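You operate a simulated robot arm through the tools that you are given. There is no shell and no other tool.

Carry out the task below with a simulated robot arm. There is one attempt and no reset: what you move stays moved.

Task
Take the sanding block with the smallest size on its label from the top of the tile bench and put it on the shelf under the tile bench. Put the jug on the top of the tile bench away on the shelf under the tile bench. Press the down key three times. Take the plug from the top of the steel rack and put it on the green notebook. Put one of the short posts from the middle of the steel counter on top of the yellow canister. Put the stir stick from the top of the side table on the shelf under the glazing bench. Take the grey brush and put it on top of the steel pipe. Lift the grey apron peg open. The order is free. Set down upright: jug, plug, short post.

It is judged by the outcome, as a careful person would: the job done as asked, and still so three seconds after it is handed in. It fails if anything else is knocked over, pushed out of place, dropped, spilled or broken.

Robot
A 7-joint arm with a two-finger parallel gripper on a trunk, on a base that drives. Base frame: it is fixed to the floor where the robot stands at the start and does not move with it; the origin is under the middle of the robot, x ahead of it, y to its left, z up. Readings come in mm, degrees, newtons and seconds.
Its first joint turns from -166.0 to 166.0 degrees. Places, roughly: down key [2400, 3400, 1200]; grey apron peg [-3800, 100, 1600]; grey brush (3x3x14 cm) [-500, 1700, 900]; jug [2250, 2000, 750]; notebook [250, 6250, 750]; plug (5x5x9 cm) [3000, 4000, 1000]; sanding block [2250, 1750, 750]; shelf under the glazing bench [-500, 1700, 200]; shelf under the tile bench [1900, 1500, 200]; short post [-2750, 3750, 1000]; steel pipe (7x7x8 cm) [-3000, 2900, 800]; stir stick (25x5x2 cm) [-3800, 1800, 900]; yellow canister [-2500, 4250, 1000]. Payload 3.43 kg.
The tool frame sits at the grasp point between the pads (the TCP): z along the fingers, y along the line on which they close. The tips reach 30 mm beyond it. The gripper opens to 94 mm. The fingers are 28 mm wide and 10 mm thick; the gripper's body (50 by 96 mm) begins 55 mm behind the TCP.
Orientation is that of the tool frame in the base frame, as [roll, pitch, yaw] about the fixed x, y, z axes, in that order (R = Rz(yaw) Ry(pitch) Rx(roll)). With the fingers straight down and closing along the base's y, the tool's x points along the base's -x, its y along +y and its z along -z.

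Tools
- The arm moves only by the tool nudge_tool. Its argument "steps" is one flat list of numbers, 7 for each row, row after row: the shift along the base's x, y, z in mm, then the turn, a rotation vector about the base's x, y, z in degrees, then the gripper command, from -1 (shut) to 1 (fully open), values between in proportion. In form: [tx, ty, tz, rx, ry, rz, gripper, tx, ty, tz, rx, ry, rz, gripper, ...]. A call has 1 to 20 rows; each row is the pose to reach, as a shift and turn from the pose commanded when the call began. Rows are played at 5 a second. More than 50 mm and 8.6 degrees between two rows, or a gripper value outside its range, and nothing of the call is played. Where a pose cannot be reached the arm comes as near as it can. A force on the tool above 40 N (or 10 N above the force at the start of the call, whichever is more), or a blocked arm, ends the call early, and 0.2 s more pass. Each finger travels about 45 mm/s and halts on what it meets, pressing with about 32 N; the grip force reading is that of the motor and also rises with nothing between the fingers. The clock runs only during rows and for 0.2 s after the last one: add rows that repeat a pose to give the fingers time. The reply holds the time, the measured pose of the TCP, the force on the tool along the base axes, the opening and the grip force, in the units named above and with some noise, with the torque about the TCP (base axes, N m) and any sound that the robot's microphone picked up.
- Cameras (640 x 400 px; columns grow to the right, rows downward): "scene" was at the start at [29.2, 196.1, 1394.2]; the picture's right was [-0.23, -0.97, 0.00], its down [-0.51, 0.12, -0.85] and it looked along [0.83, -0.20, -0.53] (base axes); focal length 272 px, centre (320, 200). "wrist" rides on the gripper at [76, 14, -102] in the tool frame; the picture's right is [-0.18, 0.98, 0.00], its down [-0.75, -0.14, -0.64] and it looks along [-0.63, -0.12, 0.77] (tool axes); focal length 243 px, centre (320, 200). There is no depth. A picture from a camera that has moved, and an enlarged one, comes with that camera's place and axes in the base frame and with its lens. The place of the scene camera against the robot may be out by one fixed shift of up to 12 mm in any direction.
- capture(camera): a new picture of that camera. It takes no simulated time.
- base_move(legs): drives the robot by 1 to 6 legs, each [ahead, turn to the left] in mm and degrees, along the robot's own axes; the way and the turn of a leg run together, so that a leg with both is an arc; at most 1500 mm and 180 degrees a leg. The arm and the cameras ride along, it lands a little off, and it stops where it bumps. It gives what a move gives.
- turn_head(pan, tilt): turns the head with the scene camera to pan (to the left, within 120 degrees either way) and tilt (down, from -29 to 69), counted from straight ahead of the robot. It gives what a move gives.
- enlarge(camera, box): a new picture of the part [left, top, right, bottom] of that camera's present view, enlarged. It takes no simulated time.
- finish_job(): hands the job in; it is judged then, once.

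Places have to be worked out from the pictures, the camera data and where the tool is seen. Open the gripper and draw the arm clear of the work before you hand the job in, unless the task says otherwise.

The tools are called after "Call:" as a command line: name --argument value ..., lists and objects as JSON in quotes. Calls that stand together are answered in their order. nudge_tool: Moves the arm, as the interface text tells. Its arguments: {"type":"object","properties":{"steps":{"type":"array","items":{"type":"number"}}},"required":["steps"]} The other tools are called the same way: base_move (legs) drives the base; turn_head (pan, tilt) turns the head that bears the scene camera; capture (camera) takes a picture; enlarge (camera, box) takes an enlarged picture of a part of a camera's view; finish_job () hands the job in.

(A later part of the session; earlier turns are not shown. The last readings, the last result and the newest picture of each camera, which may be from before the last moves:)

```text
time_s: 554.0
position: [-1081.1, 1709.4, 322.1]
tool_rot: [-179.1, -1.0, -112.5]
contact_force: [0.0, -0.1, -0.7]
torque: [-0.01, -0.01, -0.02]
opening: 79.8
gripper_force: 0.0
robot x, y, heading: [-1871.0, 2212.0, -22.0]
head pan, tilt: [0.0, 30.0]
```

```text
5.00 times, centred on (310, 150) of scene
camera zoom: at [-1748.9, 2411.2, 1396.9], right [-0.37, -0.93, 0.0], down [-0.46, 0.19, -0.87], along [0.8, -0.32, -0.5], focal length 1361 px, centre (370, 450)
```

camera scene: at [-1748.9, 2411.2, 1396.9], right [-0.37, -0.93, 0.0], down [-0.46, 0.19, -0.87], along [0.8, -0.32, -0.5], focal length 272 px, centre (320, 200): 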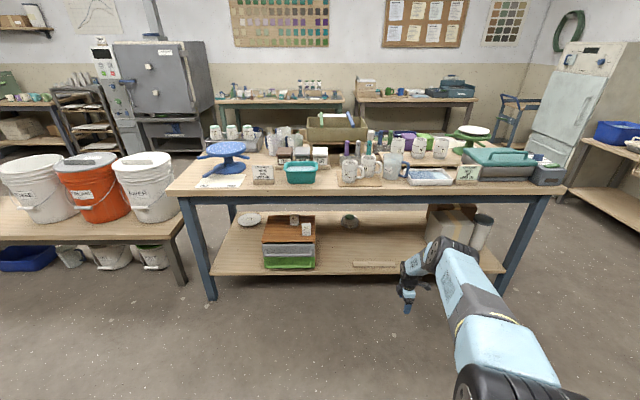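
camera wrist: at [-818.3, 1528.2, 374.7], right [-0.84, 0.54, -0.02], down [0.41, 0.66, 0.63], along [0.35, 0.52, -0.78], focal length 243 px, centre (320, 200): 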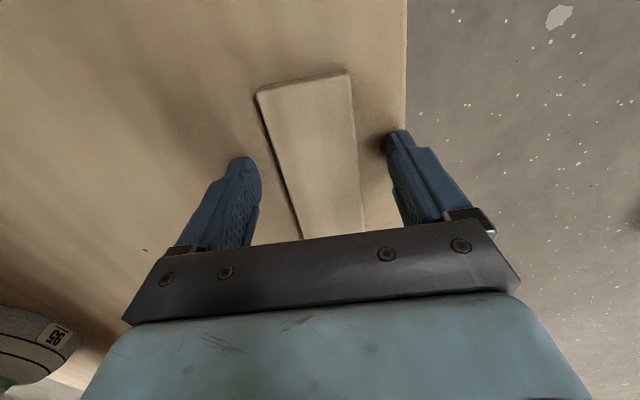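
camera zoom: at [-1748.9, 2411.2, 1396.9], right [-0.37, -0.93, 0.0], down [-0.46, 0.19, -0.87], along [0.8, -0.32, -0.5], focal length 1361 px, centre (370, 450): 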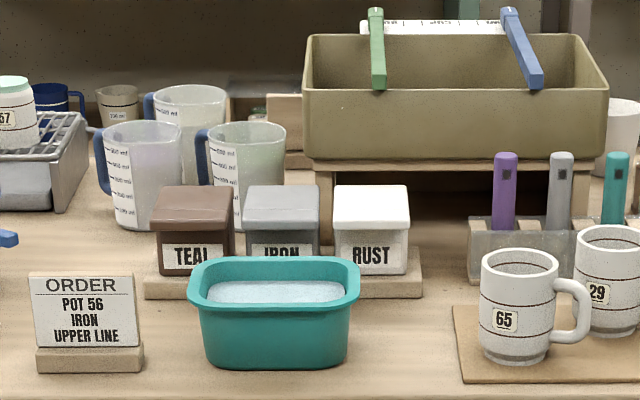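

The grey brush stands upright in a holder between a purple and a teal one; its listed place (-500,1700) fits. I raise the arm first.

Call:
nudge_tool --steps '[-7, 3, 40, 0, 0, 0, 0.5, -15, 6, 86, 0, 0, 0, 0.2, -23, 9, 132, 0, 0, 0, 0.2, -31, 12, 178, 0, 0, 0, 0.2, -39, 15, 224, 0, 0, 0, 0.2, -47, 18, 270, 0, 0, 0, 0.2, -55, 21, 316, 0, 0, 0, 0.2, -62, 24, 362, 0, 0, 0, 0.2, -70, 27, 408, 0, 0, 0, 0.2, -78, 30, 454, 0, 0, 0, 0.2, -86, 33, 500, 0, 0, 0, 0.2, -94, 37, 546, 0, 0, 0, 0.2, -102, 40, 592, 0, 0, 0, 0.2, -109, 43, 638, 0, 0, 0, 0.2, -117, 46, 684, 0, 0, 0, 0.2, -125, 49, 730, 0, 0, 0, 0.2, -133, 52, 776, 0, 0, 0, 0.2, -140, 55, 822, 0, 0, 0, 0.2, -140, 55, 858, 0, 0, 0, 0.2]'

Call:
base_move --legs '[[400, 0]]'

Call:
capture --camera "scene"

Call:
capture --camera "wrist"

```text
time_s: 558.0
position: [-1220.8, 1765.4, 1180.2]
tool_rot: [-179.1, -1.0, -112.5]
contact_force: [1.1, -0.5, 0.4]
torque: [0.02, 0.03, 0.0]
opening: 56.4
gripper_force: 0.0
robot x, y, heading: [-1870.2, 2213.6, -21.9]
head pan, tilt: [0.0, 30.0]
```

```text
time_s: 560.6
position: [-848.5, 1619.4, 1180.0]
tool_rot: [-179.1, -1.1, -112.2]
contact_force: [0.2, -0.6, -0.5]
torque: [0.01, 0.0, 0.03]
opening: 56.6
gripper_force: 0.0
robot x, y, heading: [-1497.7, 2066.3, -21.9]
head pan, tilt: [0.0, 30.0]
```

```text
taken
camera scene: at [-1378.4, 2262.4, 1396.9], right [-0.37, -0.93, 0.0], down [-0.47, 0.18, -0.87], along [0.8, -0.32, -0.5], focal length 272 px, centre (320, 200)
```

scene: 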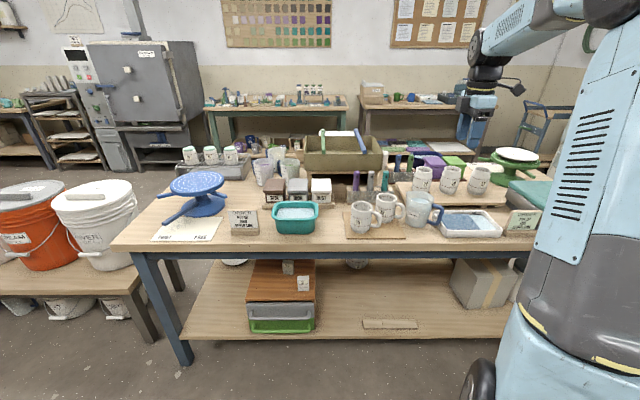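

```text
taken
camera wrist: at [-892.1, 1555.5, 1282.8], right [-0.84, 0.54, -0.02], down [0.41, 0.66, 0.63], along [0.35, 0.52, -0.78], focal length 243 px, centre (320, 200)
```

wrist: 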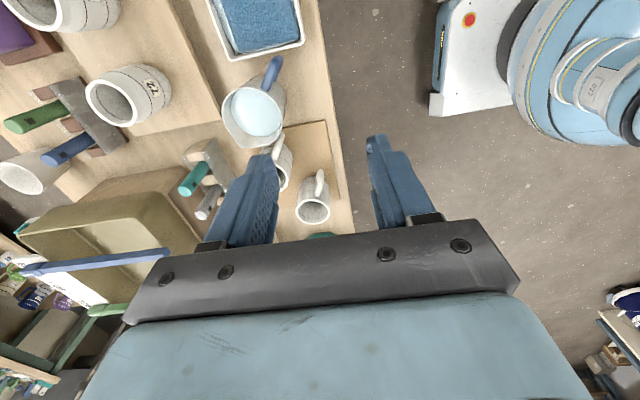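

The grey brush's top is at about (-517,1698,935). I drive 80 mm closer and move above it.

Call:
base_move --legs '[[80, 0]]'

Call:
nudge_tool --steps '[30, 13, 0, 0, 0, 0, 0.2, 70, 30, 0, 0.4, 0.8, 0, 0.2, 110, 47, 0, 0.4, 0.8, 0, 0.2, 150, 64, 0, 0.4, 0.8, 0, 0.2, 190, 81, 0, 0.4, 0.8, 0, 0.2, 225, 96, -20, 0.4, 0.8, 0.5, 0.2, 225, 96, -60, 0.4, 0.8, 0.5, 0.2, 225, 96, -60, 0.4, 0.8, 0.5, 0.2]'

Call:
capture --camera "wrist"

```text
time_s: 561.6
position: [-772.9, 1590.6, 1179.7]
tool_rot: [-179.1, -0.9, -112.3]
contact_force: [0.4, -0.1, 1.0]
torque: [0.02, 0.0, -0.04]
opening: 56.2
gripper_force: 0.1
robot x, y, heading: [-1423.1, 2030.5, -22.0]
head pan, tilt: [0.0, 30.0]
```

```text
time_s: 563.4
position: [-547.4, 1685.3, 1120.3]
tool_rot: [-180.0, -1.0, -111.9]
contact_force: [-0.5, 0.6, 0.1]
torque: [0.01, -0.01, 0.02]
opening: 56.6
gripper_force: 0.1
robot x, y, heading: [-1422.2, 2030.4, -21.9]
head pan, tilt: [0.0, 30.0]
```

```text
taken
camera wrist: at [-588.7, 1619.8, 1223.2], right [-0.84, 0.54, 0.0], down [0.41, 0.66, 0.63], along [0.34, 0.53, -0.78], focal length 243 px, centre (320, 200)
```

wrist: 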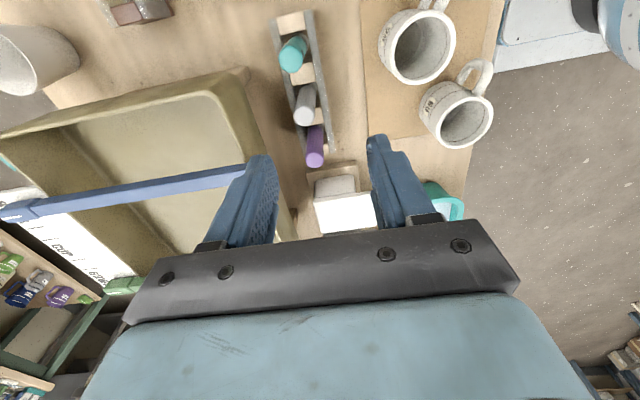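

The handles are about 62 mm apart, so I can grip across the row. I rotate the tool back by 90° (closing along the row) and centre over the grey brush.

Call:
nudge_tool --steps '[3, 1, 0, 0, 0, -8, 0.2, 6, 2, 0, 0, 0, -16, 0.2, 9, 3, 0, 0, 0, -24, 0.1, 12, 4, 0, 0, 0, -32, 0.1, 15, 5, 0, 0, 0, -40, 0, 18, 6, 0, 0, 0, -48, 0, 21, 7, 0, 0, 0, -56, 0, 24, 8, 0, 0, 0, -64, 0, 27, 9, 0, 0, 0, -72, 0, 30, 10, 0, 0, 0, -80, 0, 32, 10.5, 0, 0, 0, -88, 0, 33, 11, 0, 0.5, 0.8, -90, 0, 33, 11, 0, 0.5, 0.8, -90, 0]'

Call:
capture --camera "wrist"

```text
time_s: 566.2
position: [-514.0, 1695.1, 1121.4]
tool_rot: [179.3, -1.4, 158.2]
contact_force: [0.4, -0.2, -0.1]
torque: [0.0, -0.02, 0.01]
opening: 46.7
gripper_force: 0.0
robot x, y, heading: [-1423.8, 2030.8, -21.6]
head pan, tilt: [0.0, 30.0]
```

```text
taken
camera wrist: at [-578.9, 1734.7, 1224.4], right [0.54, 0.84, 0.01], down [0.66, -0.42, 0.62], along [0.53, -0.33, -0.78], focal length 243 px, centre (320, 200)
```

wrist: 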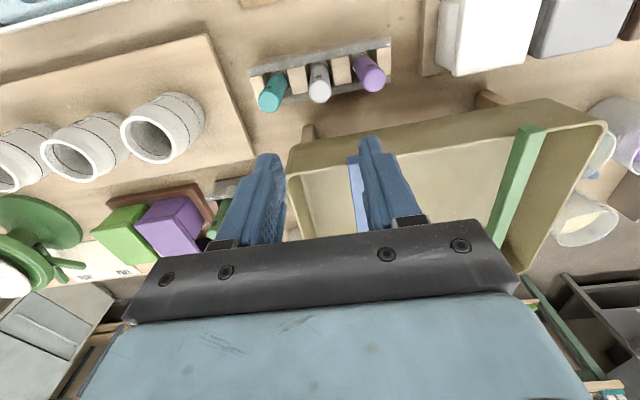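

Centred over the grey handle. I correct the small tilt and descend, checking midway.

Call:
nudge_tool --steps '[0, 0, -30, -0.6, -0.5, 0, 0, 0, 0, -70, -1.2, -1, 0, 0, 0, 0, -110, -1.2, -1, 0, 0, 0, 0, -145, -1.2, -1, 0, 0, 0, 0, -145, -1.2, -1, 0, 0]'

Call:
capture --camera "wrist"

```text
time_s: 567.4
position: [-515.5, 1696.2, 975.6]
tool_rot: [-179.9, 0.0, 158.2]
contact_force: [0.3, 0.4, -0.4]
torque: [-0.01, -0.01, 0.01]
opening: 47.0
gripper_force: 0.0
robot x, y, heading: [-1425.3, 2032.2, -21.6]
head pan, tilt: [0.0, 30.0]
```

```text
taken
camera wrist: at [-581.5, 1736.1, 1077.8], right [0.54, 0.84, 0.0], down [0.65, -0.41, 0.64], along [0.54, -0.34, -0.77], focal length 243 px, centre (320, 200)
```

wrist: 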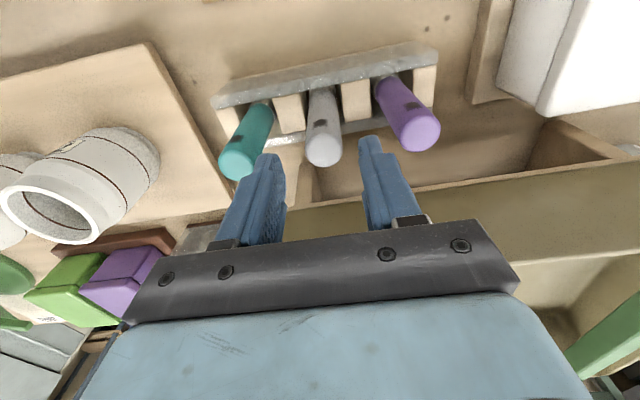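

Exactly aligned. I lower 70 mm and close on the handle.

Call:
nudge_tool --steps '[0, 0, -20, 0, 0, 0, 0, 0, 0, -45, 0, 0, 0, 0, 0, 0, -70, 0, 0, 0, 0, 0, 0, -70, 0, 0, 0, 0]'

Call:
nudge_tool --steps '[0, 0, 0, 0, 0, 0, -0.4, 0, 0, 0, 0, 0, 0, -1, 0, 0, 0, 0, 0, 0, -1, 0, 0, 0, 0, 0, 0, -1]'

Call:
nudge_tool --steps '[0, 0, 15, 0, 0, 0, -1, 0, 0, 50, 0, 0, 0, -1, 0, 0, 95, 0, 0, 0, -1, 0, 0, 140, 0, 0, 0, -1, 0, 0, 185, 0, 0, 0, -1, 0, 0, 230, 0, 0, 0, -1, 0, 0, 270, 0, 0, 0, -1, 0, 0, 270, 0, 0, 0, -1]'

Call:
capture --camera "wrist"

Call:
capture --camera "scene"

```text
time_s: 568.4
position: [-515.5, 1696.0, 905.2]
tool_rot: [-179.8, -0.1, 158.2]
contact_force: [0.2, -0.9, -0.3]
torque: [-0.01, 0.0, 0.02]
opening: 47.0
gripper_force: 0.0
robot x, y, heading: [-1423.3, 2031.4, -21.7]
head pan, tilt: [0.0, 30.0]
```

```text
time_s: 569.4
position: [-515.5, 1694.9, 906.8]
tool_rot: [-179.9, -0.1, 158.2]
contact_force: [-0.2, -1.1, 2.2]
torque: [-0.16, 0.05, -0.01]
opening: 23.8
gripper_force: 32.3
robot x, y, heading: [-1425.6, 2034.5, -21.4]
head pan, tilt: [0.0, 30.0]
```

```text
time_s: 571.2
position: [-514.7, 1694.9, 1177.4]
tool_rot: [-179.9, -0.1, 158.1]
contact_force: [-0.5, -0.1, -0.3]
torque: [0.0, 0.02, -0.01]
opening: 23.6
gripper_force: 32.6
robot x, y, heading: [-1424.7, 2034.9, -21.8]
head pan, tilt: [0.0, 30.0]
```

```text
taken
camera wrist: at [-581.1, 1735.8, 1278.6], right [0.54, 0.84, 0.0], down [0.65, -0.41, 0.64], along [0.54, -0.34, -0.77], focal length 243 px, centre (320, 200)
```

wrist: 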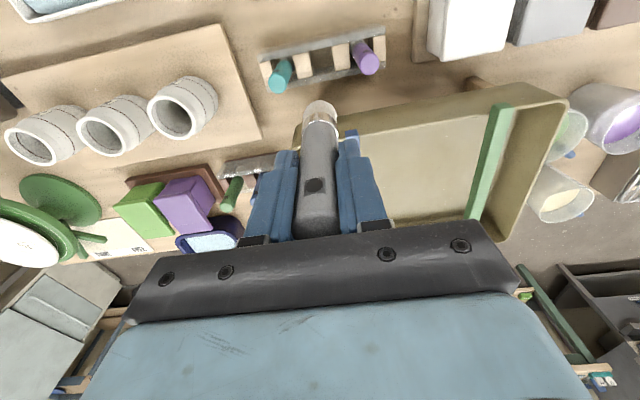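

```text
taken
camera scene: at [-1302.7, 2232.3, 1396.9], right [-0.37, -0.93, 0.0], down [-0.47, 0.19, -0.87], along [0.8, -0.32, -0.5], focal length 272 px, centre (320, 200)
```

scene: 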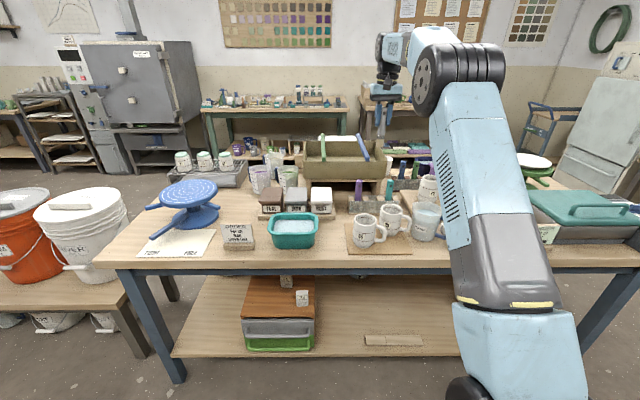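

The grey brush is out, its neighbours untouched. I retract, back away and turn around toward the sink.

Call:
nudge_tool --steps '[-25, 9, 0, 0, 0, 0, -1, -65, 23, 0, 0, 0, 0, -1, -108, 39, 0, 0, 0, 0, -1, -150, 54, 0, 0, 0, 0, -1, -192, 69, 0, 0, 0, 0, -1, -228, 82, 0, 0, 0, 0, -1, -246, 89, 0, 0, 0, 0, -1, -246, 89, 0, 0, 0, 0, -1]'

Call:
base_move --legs '[[-500, 0]]'

Call:
base_move --legs '[[0, 20], [0, 20]]'

Call:
base_move --legs '[[0, 20], [0, 20]]'

Call:
base_move --legs '[[0, 20], [0, 20]]'

Call:
base_move --legs '[[0, 25]]'

Call:
turn_head --pan 0 --tilt 30

Call:
capture --camera "scene"

```text
time_s: 573.0
position: [-762.6, 1784.6, 1175.6]
tool_rot: [-179.8, -0.1, 158.2]
contact_force: [-0.4, 0.0, -0.5]
torque: [-0.04, -0.04, -0.03]
opening: 23.9
gripper_force: 32.3
robot x, y, heading: [-1425.2, 2030.6, -21.9]
head pan, tilt: [0.0, 30.0]
```

```text
time_s: 576.0
position: [-1227.5, 1970.3, 1176.2]
tool_rot: [-179.9, -0.2, 158.2]
contact_force: [0.8, 0.0, 0.1]
torque: [0.03, 0.04, 0.03]
opening: 23.9
gripper_force: 31.7
robot x, y, heading: [-1888.8, 2221.2, -21.7]
head pan, tilt: [0.0, 30.0]
```

```text
time_s: 578.8
position: [-1224.1, 2452.1, 1177.6]
tool_rot: [-179.9, -0.1, -162.0]
contact_force: [0.5, 0.7, -0.5]
torque: [-0.01, -0.03, 0.0]
opening: 23.6
gripper_force: 32.3
robot x, y, heading: [-1874.9, 2176.8, 17.8]
head pan, tilt: [0.0, 30.0]
```

```text
time_s: 581.6
position: [-1555.5, 2811.5, 1178.2]
tool_rot: [-179.9, -0.1, -121.7]
contact_force: [-0.5, -0.7, -0.6]
torque: [0.0, 0.0, 0.04]
opening: 23.3
gripper_force: 31.1
robot x, y, heading: [-1831.2, 2151.4, 58.2]
head pan, tilt: [0.0, 30.0]
```

```text
time_s: 584.4
position: [-2042.1, 2833.9, 1177.2]
tool_rot: [-179.9, -0.1, -81.8]
contact_force: [-0.3, -0.2, -0.3]
torque: [0.04, -0.01, 0.0]
opening: 23.7
gripper_force: 31.7
robot x, y, heading: [-1785.4, 2157.1, 97.6]
head pan, tilt: [0.0, 30.0]
```

```text
time_s: 586.2
position: [-2302.9, 2663.4, 1178.8]
tool_rot: [-179.9, -0.1, -56.9]
contact_force: [0.9, -0.6, -0.5]
torque: [0.02, -0.01, -0.02]
opening: 23.6
gripper_force: 32.1
robot x, y, heading: [-1761.0, 2173.0, 122.6]
head pan, tilt: [0.0, 30.0]
```

```text
time_s: 586.8
position: [-2303.0, 2664.7, 1178.4]
tool_rot: [-179.9, 0.0, -57.0]
contact_force: [0.0, -0.3, -0.5]
torque: [-0.02, 0.03, 0.02]
opening: 23.7
gripper_force: 31.9
robot x, y, heading: [-1759.8, 2173.5, 122.4]
head pan, tilt: [0.0, 30.0]
```

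```text
taken
camera scene: at [-1971.8, 2067.2, 1396.9], right [0.84, 0.54, 0.0], down [0.27, -0.42, -0.87], along [-0.46, 0.73, -0.5], focal length 272 px, centre (320, 200)
```

scene: 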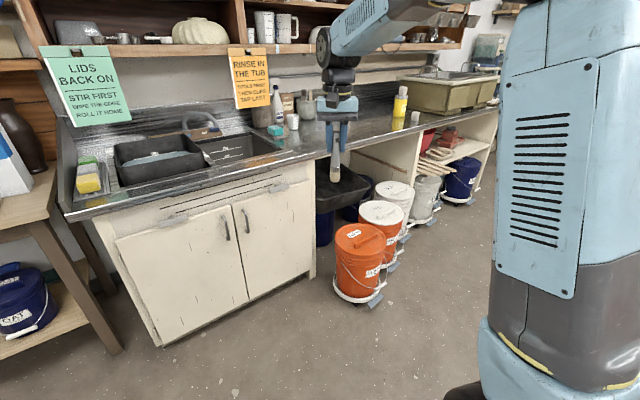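

I drive the short way to the sink and face it.

Call:
base_move --legs '[[0, 11.8], [470, 0], [0, 24]]'

Call:
turn_head --pan 0 --tilt 35

Call:
capture --camera "scene"

Call:
capture --camera "wrist"

```text
time_s: 591.8
position: [-2817.7, 2592.5, 1177.5]
tool_rot: [-179.9, -0.1, -21.2]
contact_force: [0.3, 0.5, -1.5]
torque: [0.01, 0.01, 0.01]
opening: 23.6
gripper_force: 32.1
robot x, y, heading: [-2080.0, 2532.9, 157.8]
head pan, tilt: [0.0, 30.0]
```

```text
time_s: 592.5
position: [-2816.2, 2592.9, 1180.2]
tool_rot: [-179.9, -0.1, -21.2]
contact_force: [0.1, -0.1, -1.9]
torque: [0.0, 0.04, 0.03]
opening: 23.4
gripper_force: 32.3
robot x, y, heading: [-2080.7, 2537.9, 157.8]
head pan, tilt: [0.0, 35.0]
```

```text
taken
camera scene: at [-2191.2, 2320.9, 1389.1], right [0.38, 0.93, 0.0], down [0.53, -0.22, -0.82], along [-0.76, 0.31, -0.57], focal length 272 px, centre (320, 200)
```

scene: 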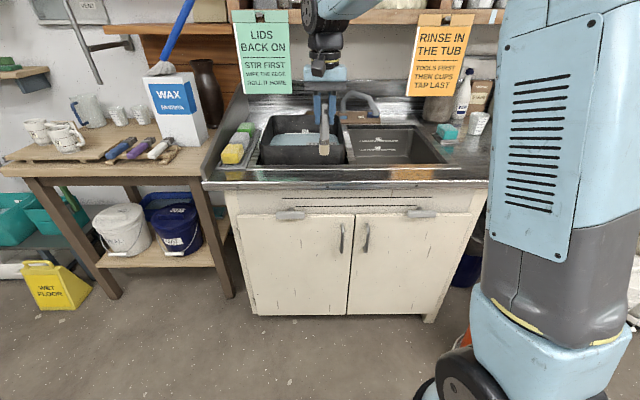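

```text
taken
camera wrist: at [-2752.2, 2550.9, 1281.0], right [-0.53, -0.85, 0.0], down [-0.65, 0.4, 0.64], along [-0.54, 0.34, -0.77], focal length 243 px, centre (320, 200)
```

wrist: 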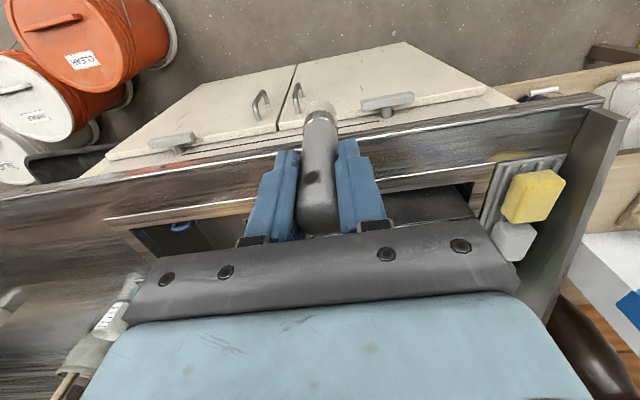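

I need to look down into the right basin. I move the hand over it, still at height.

Call:
nudge_tool --steps '[-20, 31, 0, 0, 0, 0, -1, -45, 70, 0, 0, 0, 0, -1, -70, 108, 0, 0, 0, 0, -1, -95, 147, 0, 0, 0, 0, -1, -120, 185, 0, 0, 0, 0, -1, -134, 207, 0, 0, 0, 0, -1, -134, 207, 0, 0, 0, 0, -1]'

Call:
capture --camera "wrist"

Call:
enlarge --camera "scene" --box '[230, 100, 480, 220]'

```text
time_s: 594.1
position: [-2951.7, 2798.0, 1179.7]
tool_rot: [-179.9, 0.0, -21.2]
contact_force: [0.0, 0.2, -1.4]
torque: [-0.01, -0.03, 0.01]
opening: 23.7
gripper_force: 32.2
robot x, y, heading: [-2080.3, 2538.7, 157.7]
head pan, tilt: [0.0, 35.0]
```

```text
taken
camera wrist: at [-2886.5, 2757.2, 1280.9], right [-0.53, -0.85, 0.0], down [-0.65, 0.4, 0.64], along [-0.54, 0.34, -0.77], focal length 243 px, centre (320, 200)
```

wrist: 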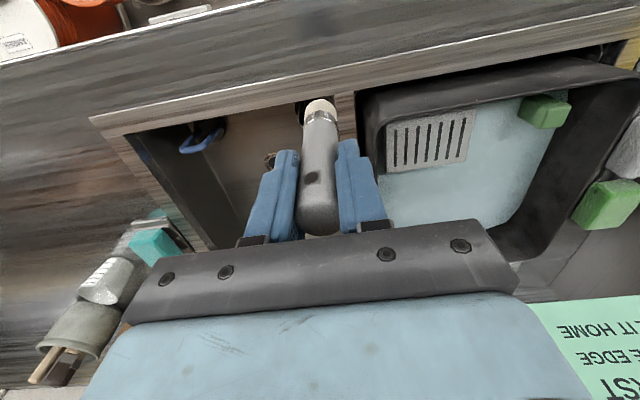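

```text
2.56 times, centred on (355, 160) of scene
camera zoom: at [-2191.6, 2321.0, 1389.1], right [0.38, 0.93, 0.0], down [0.53, -0.22, -0.82], along [-0.76, 0.31, -0.57], focal length 697 px, centre (230, 302)
```

zoom: 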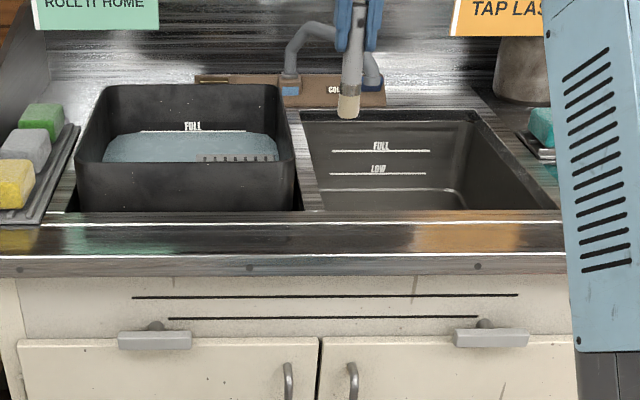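

I enlarge the wrist view of the right basin.

Call:
enlarge --camera "wrist" --box '[110, 80, 330, 240]'

Call:
nudge_tool --steps '[30, 60, 0, 0, 0, 0, -1, 50, 100, 0, 0, 0, 0, -1, 50, 100, 0, 0, 0, 0, -1]'

Call:
capture --camera "wrist"

```text
2.50 times, centred on (220, 160) of wrist
camera zoom: at [-2886.5, 2757.2, 1280.9], right [-0.53, -0.85, 0.0], down [-0.65, 0.4, 0.64], along [-0.54, 0.34, -0.77], focal length 606 px, centre (570, 300)
```

zoom: 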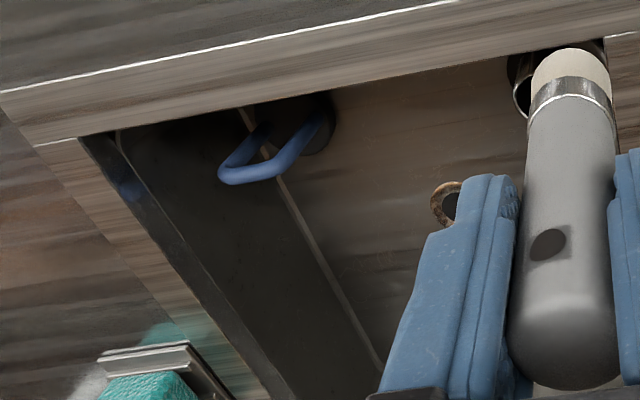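

```text
refused: row 1 steps farther than a row can; nothing moved
```

```text
taken
camera wrist: at [-2886.5, 2757.2, 1280.9], right [-0.53, -0.85, 0.0], down [-0.65, 0.4, 0.64], along [-0.54, 0.34, -0.77], focal length 243 px, centre (320, 200)
```

wrist: 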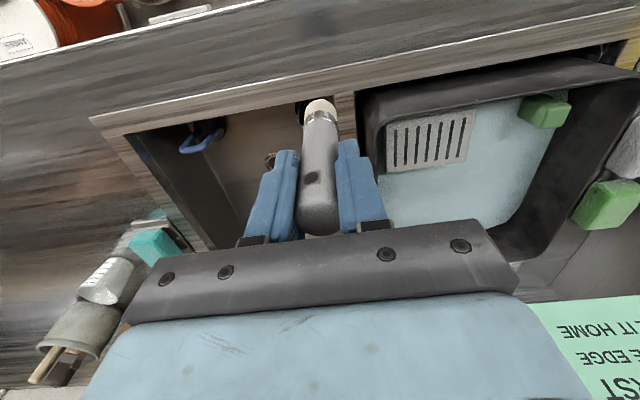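

A pipe-like opening peeks out behind the brush near the front of the right basin. I shift the hand sideways to see it fully.

Call:
nudge_tool --steps '[16, 40, 0, 0, 0, 0, -1, 32, 80, 0, 0, 0, 0, -1, 50, 125, 0, 0, 0, 0, -1, 50, 125, 0, 0, 0, 0, -1]'

Call:
capture --camera "wrist"

Call:
enlarge --camera "wrist" --box '[200, 60, 460, 240]'

```text
time_s: 595.1
position: [-2901.1, 2923.0, 1177.7]
tool_rot: [-179.9, -0.1, -21.3]
contact_force: [0.0, -0.4, -0.6]
torque: [0.03, 0.0, -0.02]
opening: 23.5
gripper_force: 32.2
robot x, y, heading: [-2079.8, 2533.9, 157.9]
head pan, tilt: [0.0, 35.0]
```

```text
taken
camera wrist: at [-2837.2, 2882.2, 1280.2], right [-0.53, -0.85, 0.0], down [-0.65, 0.4, 0.64], along [-0.54, 0.34, -0.77], focal length 243 px, centre (320, 200)
```

wrist: 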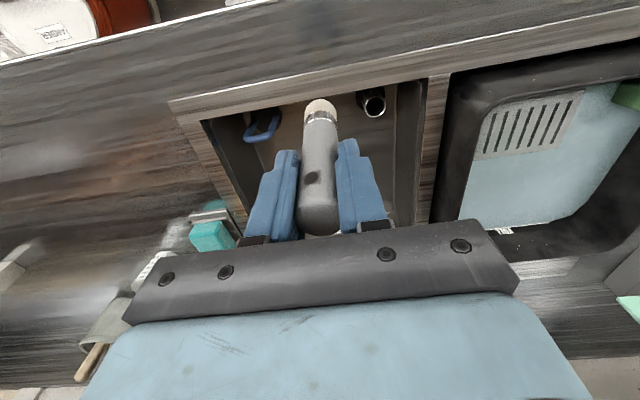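

```text
2.22 times, centred on (330, 150) of wrist
camera zoom: at [-2837.2, 2882.2, 1280.2], right [-0.53, -0.85, 0.0], down [-0.65, 0.4, 0.64], along [-0.54, 0.34, -0.77], focal length 539 px, centre (298, 311)
```

zoom: 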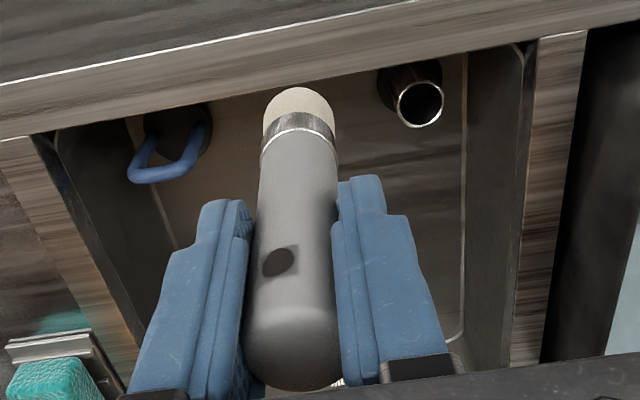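

The steel pipe stands near the front corner of the basin. I zoom in further on it.

Call:
enlarge --camera "wrist" --box '[340, 70, 420, 130]'

Call:
enlarge --camera "wrist" --box '[225, 90, 305, 150]'

```text
6.67 times, centred on (380, 100) of wrist
camera zoom: at [-2837.2, 2882.2, 1280.2], right [-0.53, -0.85, 0.0], down [-0.65, 0.4, 0.64], along [-0.54, 0.34, -0.77], focal length 1618 px, centre (-80, 867)
```

zoom: 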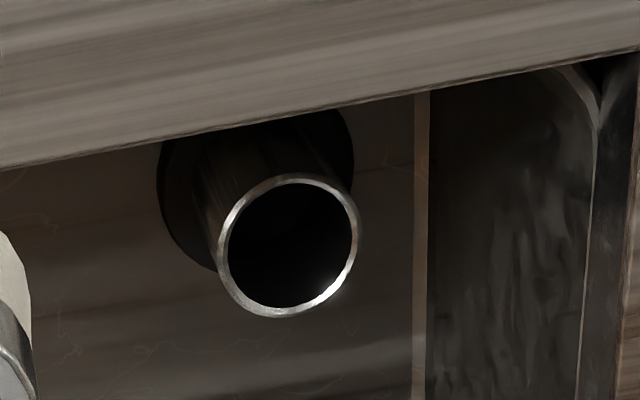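

```text
6.67 times, centred on (265, 120) of wrist
camera zoom: at [-2837.2, 2882.2, 1280.2], right [-0.53, -0.85, 0.0], down [-0.65, 0.4, 0.64], along [-0.54, 0.34, -0.77], focal length 1618 px, centre (687, 733)
```

zoom: 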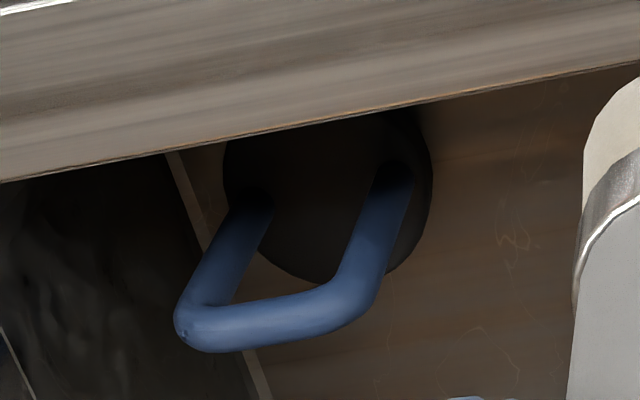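

The pipe is a standpipe: a 4 cm open tube on a wider flange. I take a second view from another position to measure its height and place precisely.

Call:
nudge_tool --steps '[-38, 15, -20, 0, 0, 0, -1, -76, 30, -40, 0, 0, 0, -1, -112, 44, -40, 0, 0, 0, -1, -112, 44, -40, 0, 0, 0, -1]'

Call:
enlarge --camera "wrist" --box '[300, 0, 460, 110]'

Call:
capture --camera "wrist"

```text
time_s: 596.1
position: [-3014.5, 2968.6, 1136.5]
tool_rot: [-179.9, -0.2, -21.3]
contact_force: [-1.1, 0.7, -0.9]
torque: [-0.03, -0.04, -0.03]
opening: 23.4
gripper_force: 31.8
robot x, y, heading: [-2079.1, 2535.0, 158.1]
head pan, tilt: [0.0, 35.0]
```

```text
3.64 times, centred on (380, 55) of wrist
camera zoom: at [-2949.9, 2926.3, 1238.5], right [-0.53, -0.85, 0.0], down [-0.65, 0.4, 0.64], along [-0.54, 0.34, -0.77], focal length 882 px, centre (102, 727)
```

zoom: 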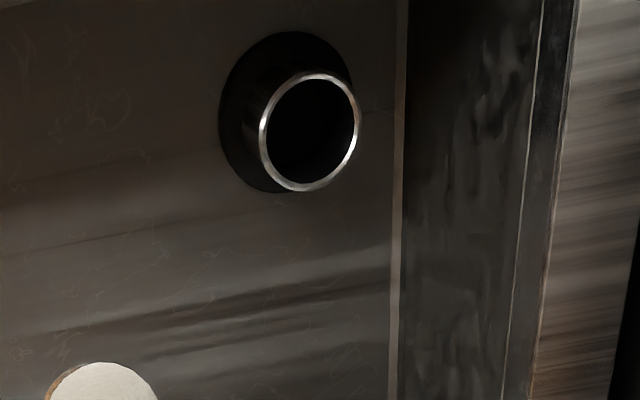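

```text
taken
camera wrist: at [-2949.9, 2926.3, 1238.5], right [-0.53, -0.85, 0.0], down [-0.65, 0.4, 0.64], along [-0.54, 0.34, -0.77], focal length 243 px, centre (320, 200)
```

wrist: 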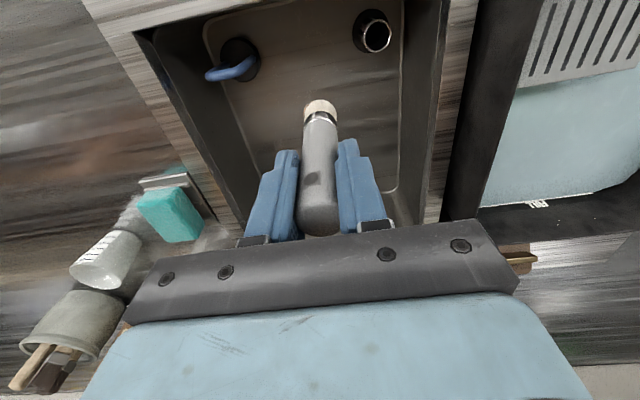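

The pipe's top is at (-3032,2878), z≈797, about 70 mm from the basin's front wall and 57 mm from its left wall. To lay the brush across it I first need to regrip it lying down: I'll lay it on the counter beside the basin. I move the hand to in front of the free counter area.

Call:
nudge_tool --steps '[40, 12, 0, 0, 0, 0, -1, 84, 24, 0, 0, 0, 0, -1, 128, 37, 0, 0, 0, 0, -1, 172, 50, 0, 0, 0, 0, -1, 216, 62, 0, 0, 0, 0, -1, 260, 75, 0, 0, 0, 0, -1, 304, 87, 0, 0, 0, 0, -1, 345, 99, 0, 0, 0, 0, -1, 370, 106, 0, 0, 0, 0, -1, 370, 106, 0, 0, 0, 0, -1]'

Call:
nudge_tool --steps '[0, 0, 0, 2.7, 6.9, 0, -1, 0, 0, 0, 5.5, 13.9, 0, -1, 0, 0, 0, 8.2, 20.9, 0, -1, 0, 0, 0, 11, 27.9, 0, -1, 0, 0, 0, 13.7, 34.8, 0, -1, 0, 0, 0, 16.5, 41.8, 0, -1, 0, 0, 0, 19.2, 48.8, 0, -1, 0, 0, 0, 22, 55.8, 0, -1, 0, 0, 0, 24.7, 62.8, 0, -1, 0, 0, 0, 27.5, 69.7, 0, -1, 0, 0, 0, 30.2, 76.7, 0, -1, 0, 0, 0, 33, 83.7, 0, -1, 0, 0, 0, 33, 83.7, 0, -1]'

Call:
capture --camera "scene"

Call:
capture --camera "wrist"

```text
time_s: 598.3
position: [-2642.8, 3073.2, 1140.3]
tool_rot: [-179.8, 0.0, -21.2]
contact_force: [-0.2, -0.2, -1.2]
torque: [-0.01, 0.0, 0.0]
opening: 23.4
gripper_force: 32.4
robot x, y, heading: [-2078.8, 2534.0, 157.9]
head pan, tilt: [0.0, 35.0]
```

```text
time_s: 601.1
position: [-2641.6, 3073.6, 1139.0]
tool_rot: [-97.4, 89.6, 60.9]
contact_force: [0.0, -0.2, -0.5]
torque: [0.03, -0.01, -0.03]
opening: 23.6
gripper_force: 31.7
robot x, y, heading: [-2080.4, 2536.8, 157.9]
head pan, tilt: [0.0, 35.0]
```

```text
taken
camera scene: at [-2191.1, 2320.9, 1389.1], right [0.38, 0.93, 0.0], down [0.53, -0.22, -0.82], along [-0.76, 0.31, -0.57], focal length 272 px, centre (320, 200)
```

scene: 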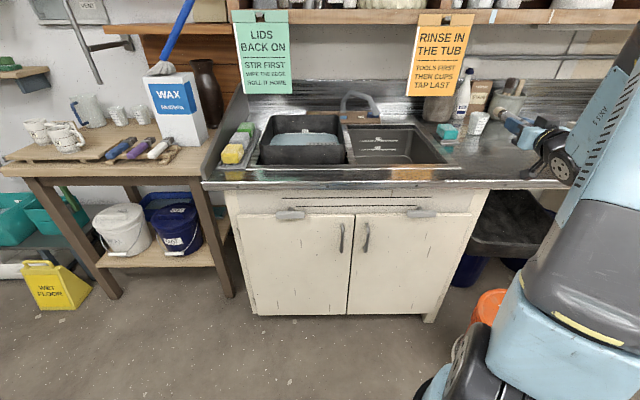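

```text
taken
camera wrist: at [-2553.3, 3022.5, 1062.4], right [-0.36, -0.91, 0.18], down [0.65, -0.11, 0.76], along [-0.67, 0.39, 0.63], focal length 243 px, centre (320, 200)
```

wrist: 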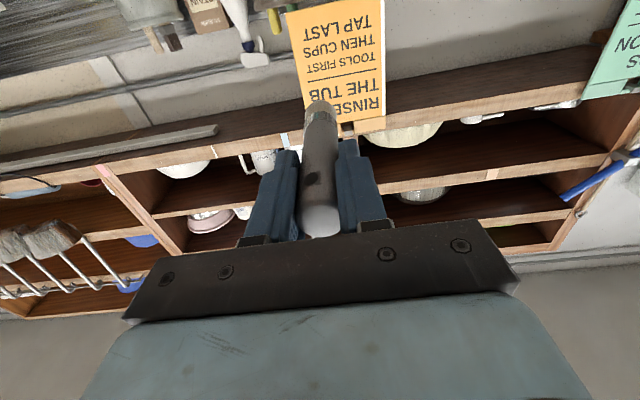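

The brush points forward horizontally. I lower to z≈965 in front of the counter edge, then move it in over the counter.

Call:
nudge_tool --steps '[0, 0, -40, 0, 0, 0, -1, 0, 0, -85, 0, 0, 0, -1, 0, 0, -130, 0, 0, 0, -1, 0, 0, -170, 0, 0, 0, -1, -25, 10, -174, 0, 0, 0, -1, -62, 24, -174, 0, 0, 0, -1, -100, 40, -174, 0, 0, 0, -1, -100, 40, -174, 0, 0, 0, -1]'

Call:
enlarge --camera "scene" --box '[420, 80, 640, 240]'

Call:
capture --camera "wrist"

```text
time_s: 602.9
position: [-2743.2, 3114.4, 964.5]
tool_rot: [-110.5, 89.6, 47.9]
contact_force: [0.5, -0.1, -1.0]
torque: [-0.04, -0.07, -0.03]
opening: 23.8
gripper_force: 32.5
robot x, y, heading: [-2079.9, 2531.9, 158.2]
head pan, tilt: [0.0, 35.0]
```

```text
2.50 times, centred on (530, 160) of scene
camera zoom: at [-2191.3, 2321.0, 1389.1], right [0.38, 0.93, 0.0], down [0.53, -0.22, -0.82], along [-0.76, 0.31, -0.57], focal length 681 px, centre (-205, 300)
```

zoom: 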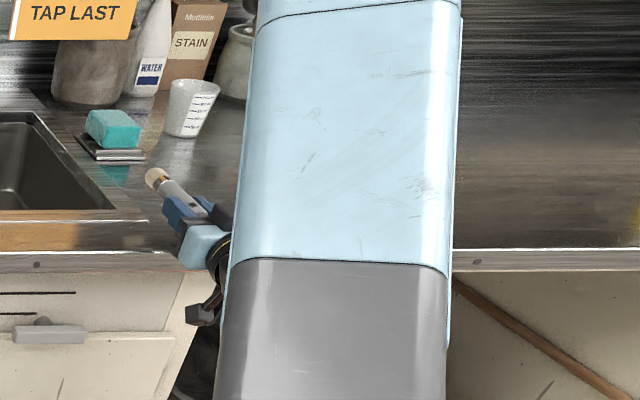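

```text
taken
camera wrist: at [-2653.8, 3063.6, 888.0], right [-0.36, -0.91, 0.18], down [0.65, -0.11, 0.76], along [-0.67, 0.39, 0.63], focal length 243 px, centre (320, 200)
```

wrist: 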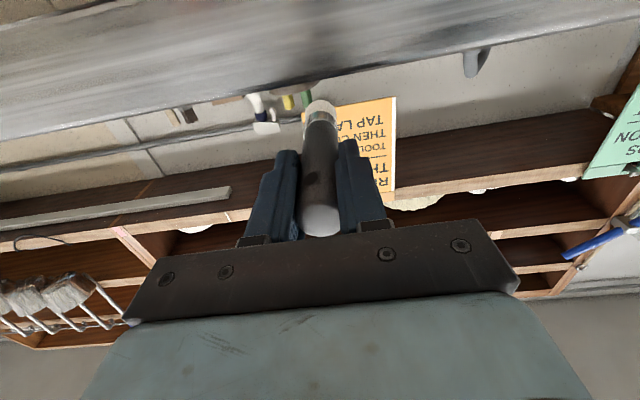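

The brush is over the counter, the hand outside its edge. I lower slowly to contact.

Call:
nudge_tool --steps '[0, 0, -8, 0, 0, 0, -1, 0, 0, -16, 0, 0, 0, -1, 0, 0, -22, 0, 0, 0, -1, 0, 0, -22, 0, 0, 0, -1]'

Call:
nudge_tool --steps '[0, 0, -3, 0, 0, 0, -1, 0, 0, -6, 0, 0, 0, -1, 0, 0, -6, 0, 0, 0, -1]'

Call:
nudge_tool --steps '[0, 0, -2, 0, 0, 0, -1, 0, 0, -4, 0, 0, 0, -1, 0, 0, -4, 0, 0, 0, -1]'

```text
time_s: 603.9
position: [-2743.1, 3114.8, 943.2]
tool_rot: [-108.2, 89.6, 50.2]
contact_force: [0.1, 0.4, -0.7]
torque: [-0.01, -0.02, 0.0]
opening: 23.5
gripper_force: 31.9
robot x, y, heading: [-2079.1, 2536.7, 158.2]
head pan, tilt: [0.0, 35.0]
```

```text
time_s: 604.7
position: [-2742.8, 3113.4, 936.6]
tool_rot: [-110.6, 89.5, 47.8]
contact_force: [0.2, 0.2, -1.1]
torque: [-0.02, 0.01, -0.01]
opening: 23.4
gripper_force: 31.9
robot x, y, heading: [-2082.2, 2533.4, 158.0]
head pan, tilt: [0.0, 35.0]
```

```text
time_s: 605.5
position: [-2742.8, 3113.8, 932.2]
tool_rot: [-112.1, 89.6, 46.3]
contact_force: [0.0, -0.6, -0.5]
torque: [0.01, -0.01, 0.0]
opening: 23.4
gripper_force: 32.4
robot x, y, heading: [-2079.7, 2533.5, 157.8]
head pan, tilt: [0.0, 35.0]
```

Call:
nudge_tool --steps '[0, 0, -2, 0, 0, 0, -1, 0, 0, -4, 0, 0, 0, -1, 0, 0, -4, 0, 0, 0, -1]'

Call:
nudge_tool --steps '[0, 0, -2, 0, 0, 0, -1, 0, 0, -4, 0, 0, 0, -1, 0, 0, -4, 0, 0, 0, -1]'

Call:
enlarge --camera "scene" --box '[440, 120, 540, 200]'

```text
time_s: 606.3
position: [-2743.4, 3113.3, 928.9]
tool_rot: [-109.1, 89.6, 49.4]
contact_force: [0.1, 0.3, -0.3]
torque: [-0.04, -0.02, -0.01]
opening: 23.6
gripper_force: 32.3
robot x, y, heading: [-2079.4, 2533.5, 157.6]
head pan, tilt: [0.0, 35.0]
```

```text
time_s: 607.1
position: [-2743.6, 3113.9, 924.8]
tool_rot: [-109.7, 89.6, 48.7]
contact_force: [0.2, -0.4, 0.2]
torque: [-0.02, 0.01, -0.01]
opening: 23.3
gripper_force: 31.9
robot x, y, heading: [-2081.9, 2535.9, 158.1]
head pan, tilt: [0.0, 35.0]
```

```text
5.00 times, centred on (490, 160) of scene
camera zoom: at [-2191.3, 2321.0, 1389.1], right [0.38, 0.93, 0.0], down [0.53, -0.22, -0.82], along [-0.76, 0.31, -0.57], focal length 1361 px, centre (-530, 400)
```

zoom: 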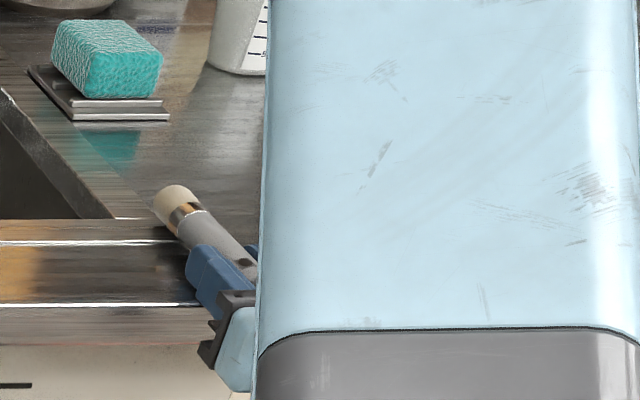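

Not yet touching; I keep lowering in small steps.

Call:
nudge_tool --steps '[0, 0, -3, 0, 0, 0, -1, 0, 0, -6, 0, 0, 0, -1, 0, 0, -6, 0, 0, 0, -1]'

Call:
nudge_tool --steps '[0, 0, -3, 0, 0, 0, -1, 0, 0, -6, 0, 0, 0, -1, 0, 0, -6, 0, 0, 0, -1]'

```text
time_s: 607.8
position: [-2744.9, 3115.8, 923.8]
tool_rot: [-42.9, 89.3, 115.6]
contact_force: [0.4, -0.6, 7.8]
torque: [-0.26, -0.03, 0.03]
opening: 23.4
gripper_force: 32.2
robot x, y, heading: [-2079.3, 2529.2, 157.7]
head pan, tilt: [0.0, 35.0]
stopped in row 3: the force on the tool passed its limit at 42 N (the readings are from after the stop); the commanded pose is now the measured one
```

```text
time_s: 608.3
position: [-2744.4, 3115.8, 925.6]
tool_rot: [-27.5, 88.7, 130.9]
contact_force: [-0.5, -0.2, 9.1]
torque: [-0.28, 0.0, 0.0]
opening: 23.6
gripper_force: 31.9
robot x, y, heading: [-2080.8, 2535.5, 158.1]
head pan, tilt: [0.0, 35.0]
stopped in row 2: the force on the tool passed its limit at 45 N (the readings are from after the stop); the commanded pose is now the measured one
```

Contact at z≈923 (counter ≈910). I release the brush there and draw the hand straight back.

Call:
nudge_tool --steps '[0, 0, -1, 0, 0, 0, -0.8, 0, 0, -1, 0, 0, 0, -0.4, 0, 0, -1, 0, 0, 0, 0, 0, 0, 0, 0, 0, 0, 0]'

Call:
nudge_tool --steps '[10, -4, 2, 0, 0, 0, 0, 28, -11, 2, 0, 0, 0, 0, 56, -22, 2, 0, 0, 0, 0, 95, -37, 10, 0, 0, 0, 0, 130, -51, 30, 0, 0, 0, 0, 140, -55, 70, 0, 0, 0, 0, 140, -55, 110, 0, 0, 0, 0, 140, -55, 110, 0, 0, 0, 0]'

Call:
capture --camera "scene"

Call:
enlarge --camera "scene" --box '[420, 100, 580, 210]'

```text
time_s: 609.3
position: [-2744.5, 3117.2, 925.0]
tool_rot: [-27.0, 88.8, 131.4]
contact_force: [6.1, 12.8, 22.6]
torque: [-0.65, 0.02, 0.12]
opening: 39.1
gripper_force: 0.0
robot x, y, heading: [-2079.3, 2540.4, 158.0]
head pan, tilt: [0.0, 35.0]
```

```text
time_s: 611.1
position: [-2605.6, 3060.1, 1033.6]
tool_rot: [-28.0, 88.9, 130.4]
contact_force: [0.4, 0.8, -0.8]
torque: [-0.02, 0.02, 0.02]
opening: 47.2
gripper_force: 0.1
robot x, y, heading: [-2080.3, 2534.9, 157.8]
head pan, tilt: [0.0, 35.0]
```

```text
taken
camera scene: at [-2191.2, 2320.9, 1389.1], right [0.38, 0.93, 0.0], down [0.53, -0.22, -0.82], along [-0.76, 0.31, -0.57], focal length 272 px, centre (320, 200)
```

scene: 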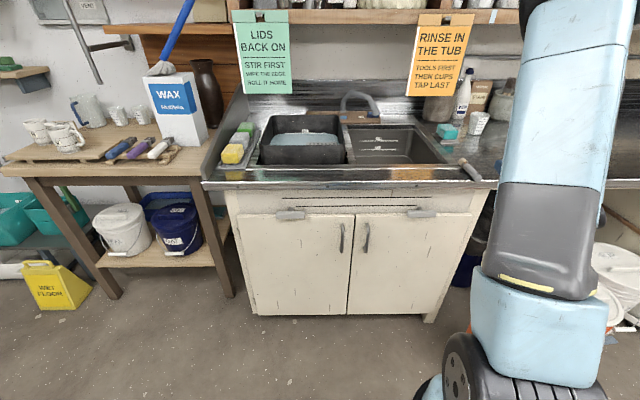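

```text
3.64 times, centred on (500, 155) of scene
camera zoom: at [-2191.2, 2320.9, 1389.1], right [0.38, 0.93, 0.0], down [0.53, -0.22, -0.82], along [-0.76, 0.31, -0.57], focal length 990 px, centre (-334, 364)
```

zoom: 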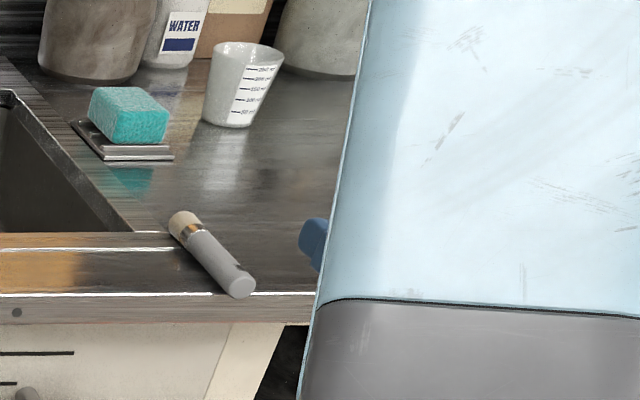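

The brush lies on the counter along the depth direction. I return the tool to vertical, higher up.

Call:
nudge_tool --steps '[0, 0, 10, -2.7, -6.9, 0, 0, 0, 0, 20, -5.5, -13.9, 0, 0, 0, 0, 30, -8.2, -20.9, 0, 0, 0, 0, 40, -11, -27.9, 0, 0, 0, 0, 50, -13.7, -34.8, 0, 0, 0, 0, 60, -16.5, -41.8, 0, 0, 0, 0, 70, -19.2, -48.8, 0, 0, 0, 0, 80, -22, -55.8, 0, 0, 0, 0, 90, -24.7, -62.8, 0, 0, 0, 0, 100, -27.5, -69.7, 0, 0, 0, 0, 110, -30.2, -76.7, 0, 0, 0, 0, 120, -33, -83.7, 0, 0, 0, 0, 120, -33, -83.7, 0, 0]'

Call:
nudge_tool --steps '[0, 0, 0, 0, 0, 8.3, 0, 0, 0, 0, 0, 0, 16.6, 0, 0, 0, 0, 0, 0, 24.9, 0, 0, 0, 0, 0, 0, 33.2, 0, 0, 0, 0, 0, 0, 41.5, 0, 0, 0, 0, 0, 0, 49.8, 0, 0, 0, 0, 0, 0, 58.1, 0, 0, 0, 0, 0, 0, 66.4, 0, 0, 0, 0, 0, 0, 74.7, 0, 0, 0, 0, 0, 0, 83, 0, 0, 0, 0, 0, 0, 90, 0, 0, 0, 0, 0, 0, 90, 0]'

Call:
nudge_tool --steps '[0, 0, 0, 0, 0, 8.3, 0, 0, 0, 0, 0, 0, 16.6, 0, 0, 0, 0, 0, 0, 24.9, 0, 0, 0, 0, 0, 0, 33.2, 0, 0, 0, 0, 0, 0, 41.5, 0, 0, 0, 0, 0, 0, 49.8, 0, 0, 0, 0, 0, 0, 58.1, 0, 0, 0, 0, 0, 0, 66.4, 0, 0, 0, 0, 0, 0, 74.7, 0, 0, 0, 0, 0, 0, 83, 0, 0, 0, 0, 0, 0, 90, 0, 0, 0, 0, 0, 0, 90, 0]'

Call:
capture --camera "wrist"

Call:
capture --camera "scene"

```text
time_s: 613.9
position: [-2605.4, 3060.6, 1153.8]
tool_rot: [-179.9, 1.0, -21.1]
contact_force: [0.3, 0.2, 0.0]
torque: [-0.03, 0.03, 0.01]
opening: 47.1
gripper_force: 0.0
robot x, y, heading: [-2083.2, 2531.0, 157.6]
head pan, tilt: [0.0, 35.0]
```

```text
time_s: 616.5
position: [-2604.1, 3060.6, 1154.2]
tool_rot: [179.9, 1.1, 69.1]
contact_force: [-0.3, -0.6, -0.2]
torque: [0.02, 0.04, 0.0]
opening: 46.9
gripper_force: 0.0
robot x, y, heading: [-2080.7, 2531.6, 157.6]
head pan, tilt: [0.0, 35.0]
```

```text
time_s: 619.1
position: [-2605.5, 3060.2, 1155.0]
tool_rot: [-180.0, 1.1, 159.1]
contact_force: [0.5, -1.0, -0.1]
torque: [0.02, 0.01, 0.02]
opening: 46.9
gripper_force: 0.1
robot x, y, heading: [-2082.6, 2534.9, 157.9]
head pan, tilt: [0.0, 35.0]
```

```text
taken
camera wrist: at [-2673.7, 3101.0, 1255.2], right [0.52, 0.85, 0.0], down [0.64, -0.4, 0.66], along [0.56, -0.34, -0.76], focal length 243 px, centre (320, 200)
```

wrist: 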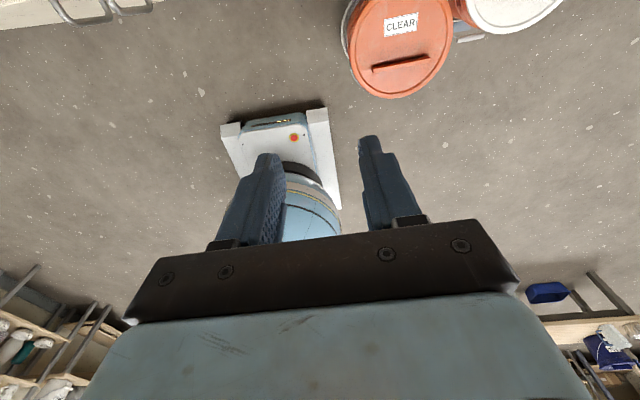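

```text
taken
camera scene: at [-2191.0, 2320.8, 1389.1], right [0.38, 0.93, 0.0], down [0.53, -0.22, -0.82], along [-0.76, 0.31, -0.57], focal length 272 px, centre (320, 200)
```

scene: 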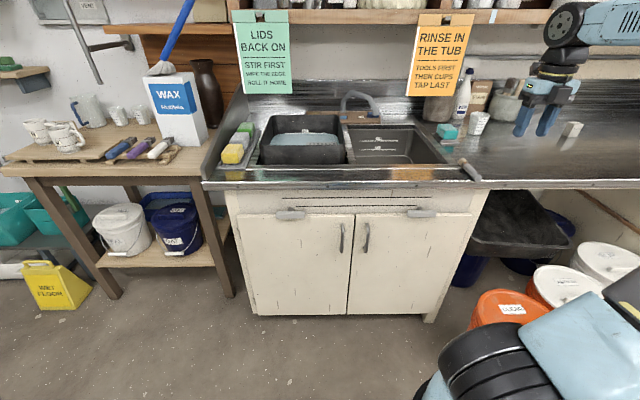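

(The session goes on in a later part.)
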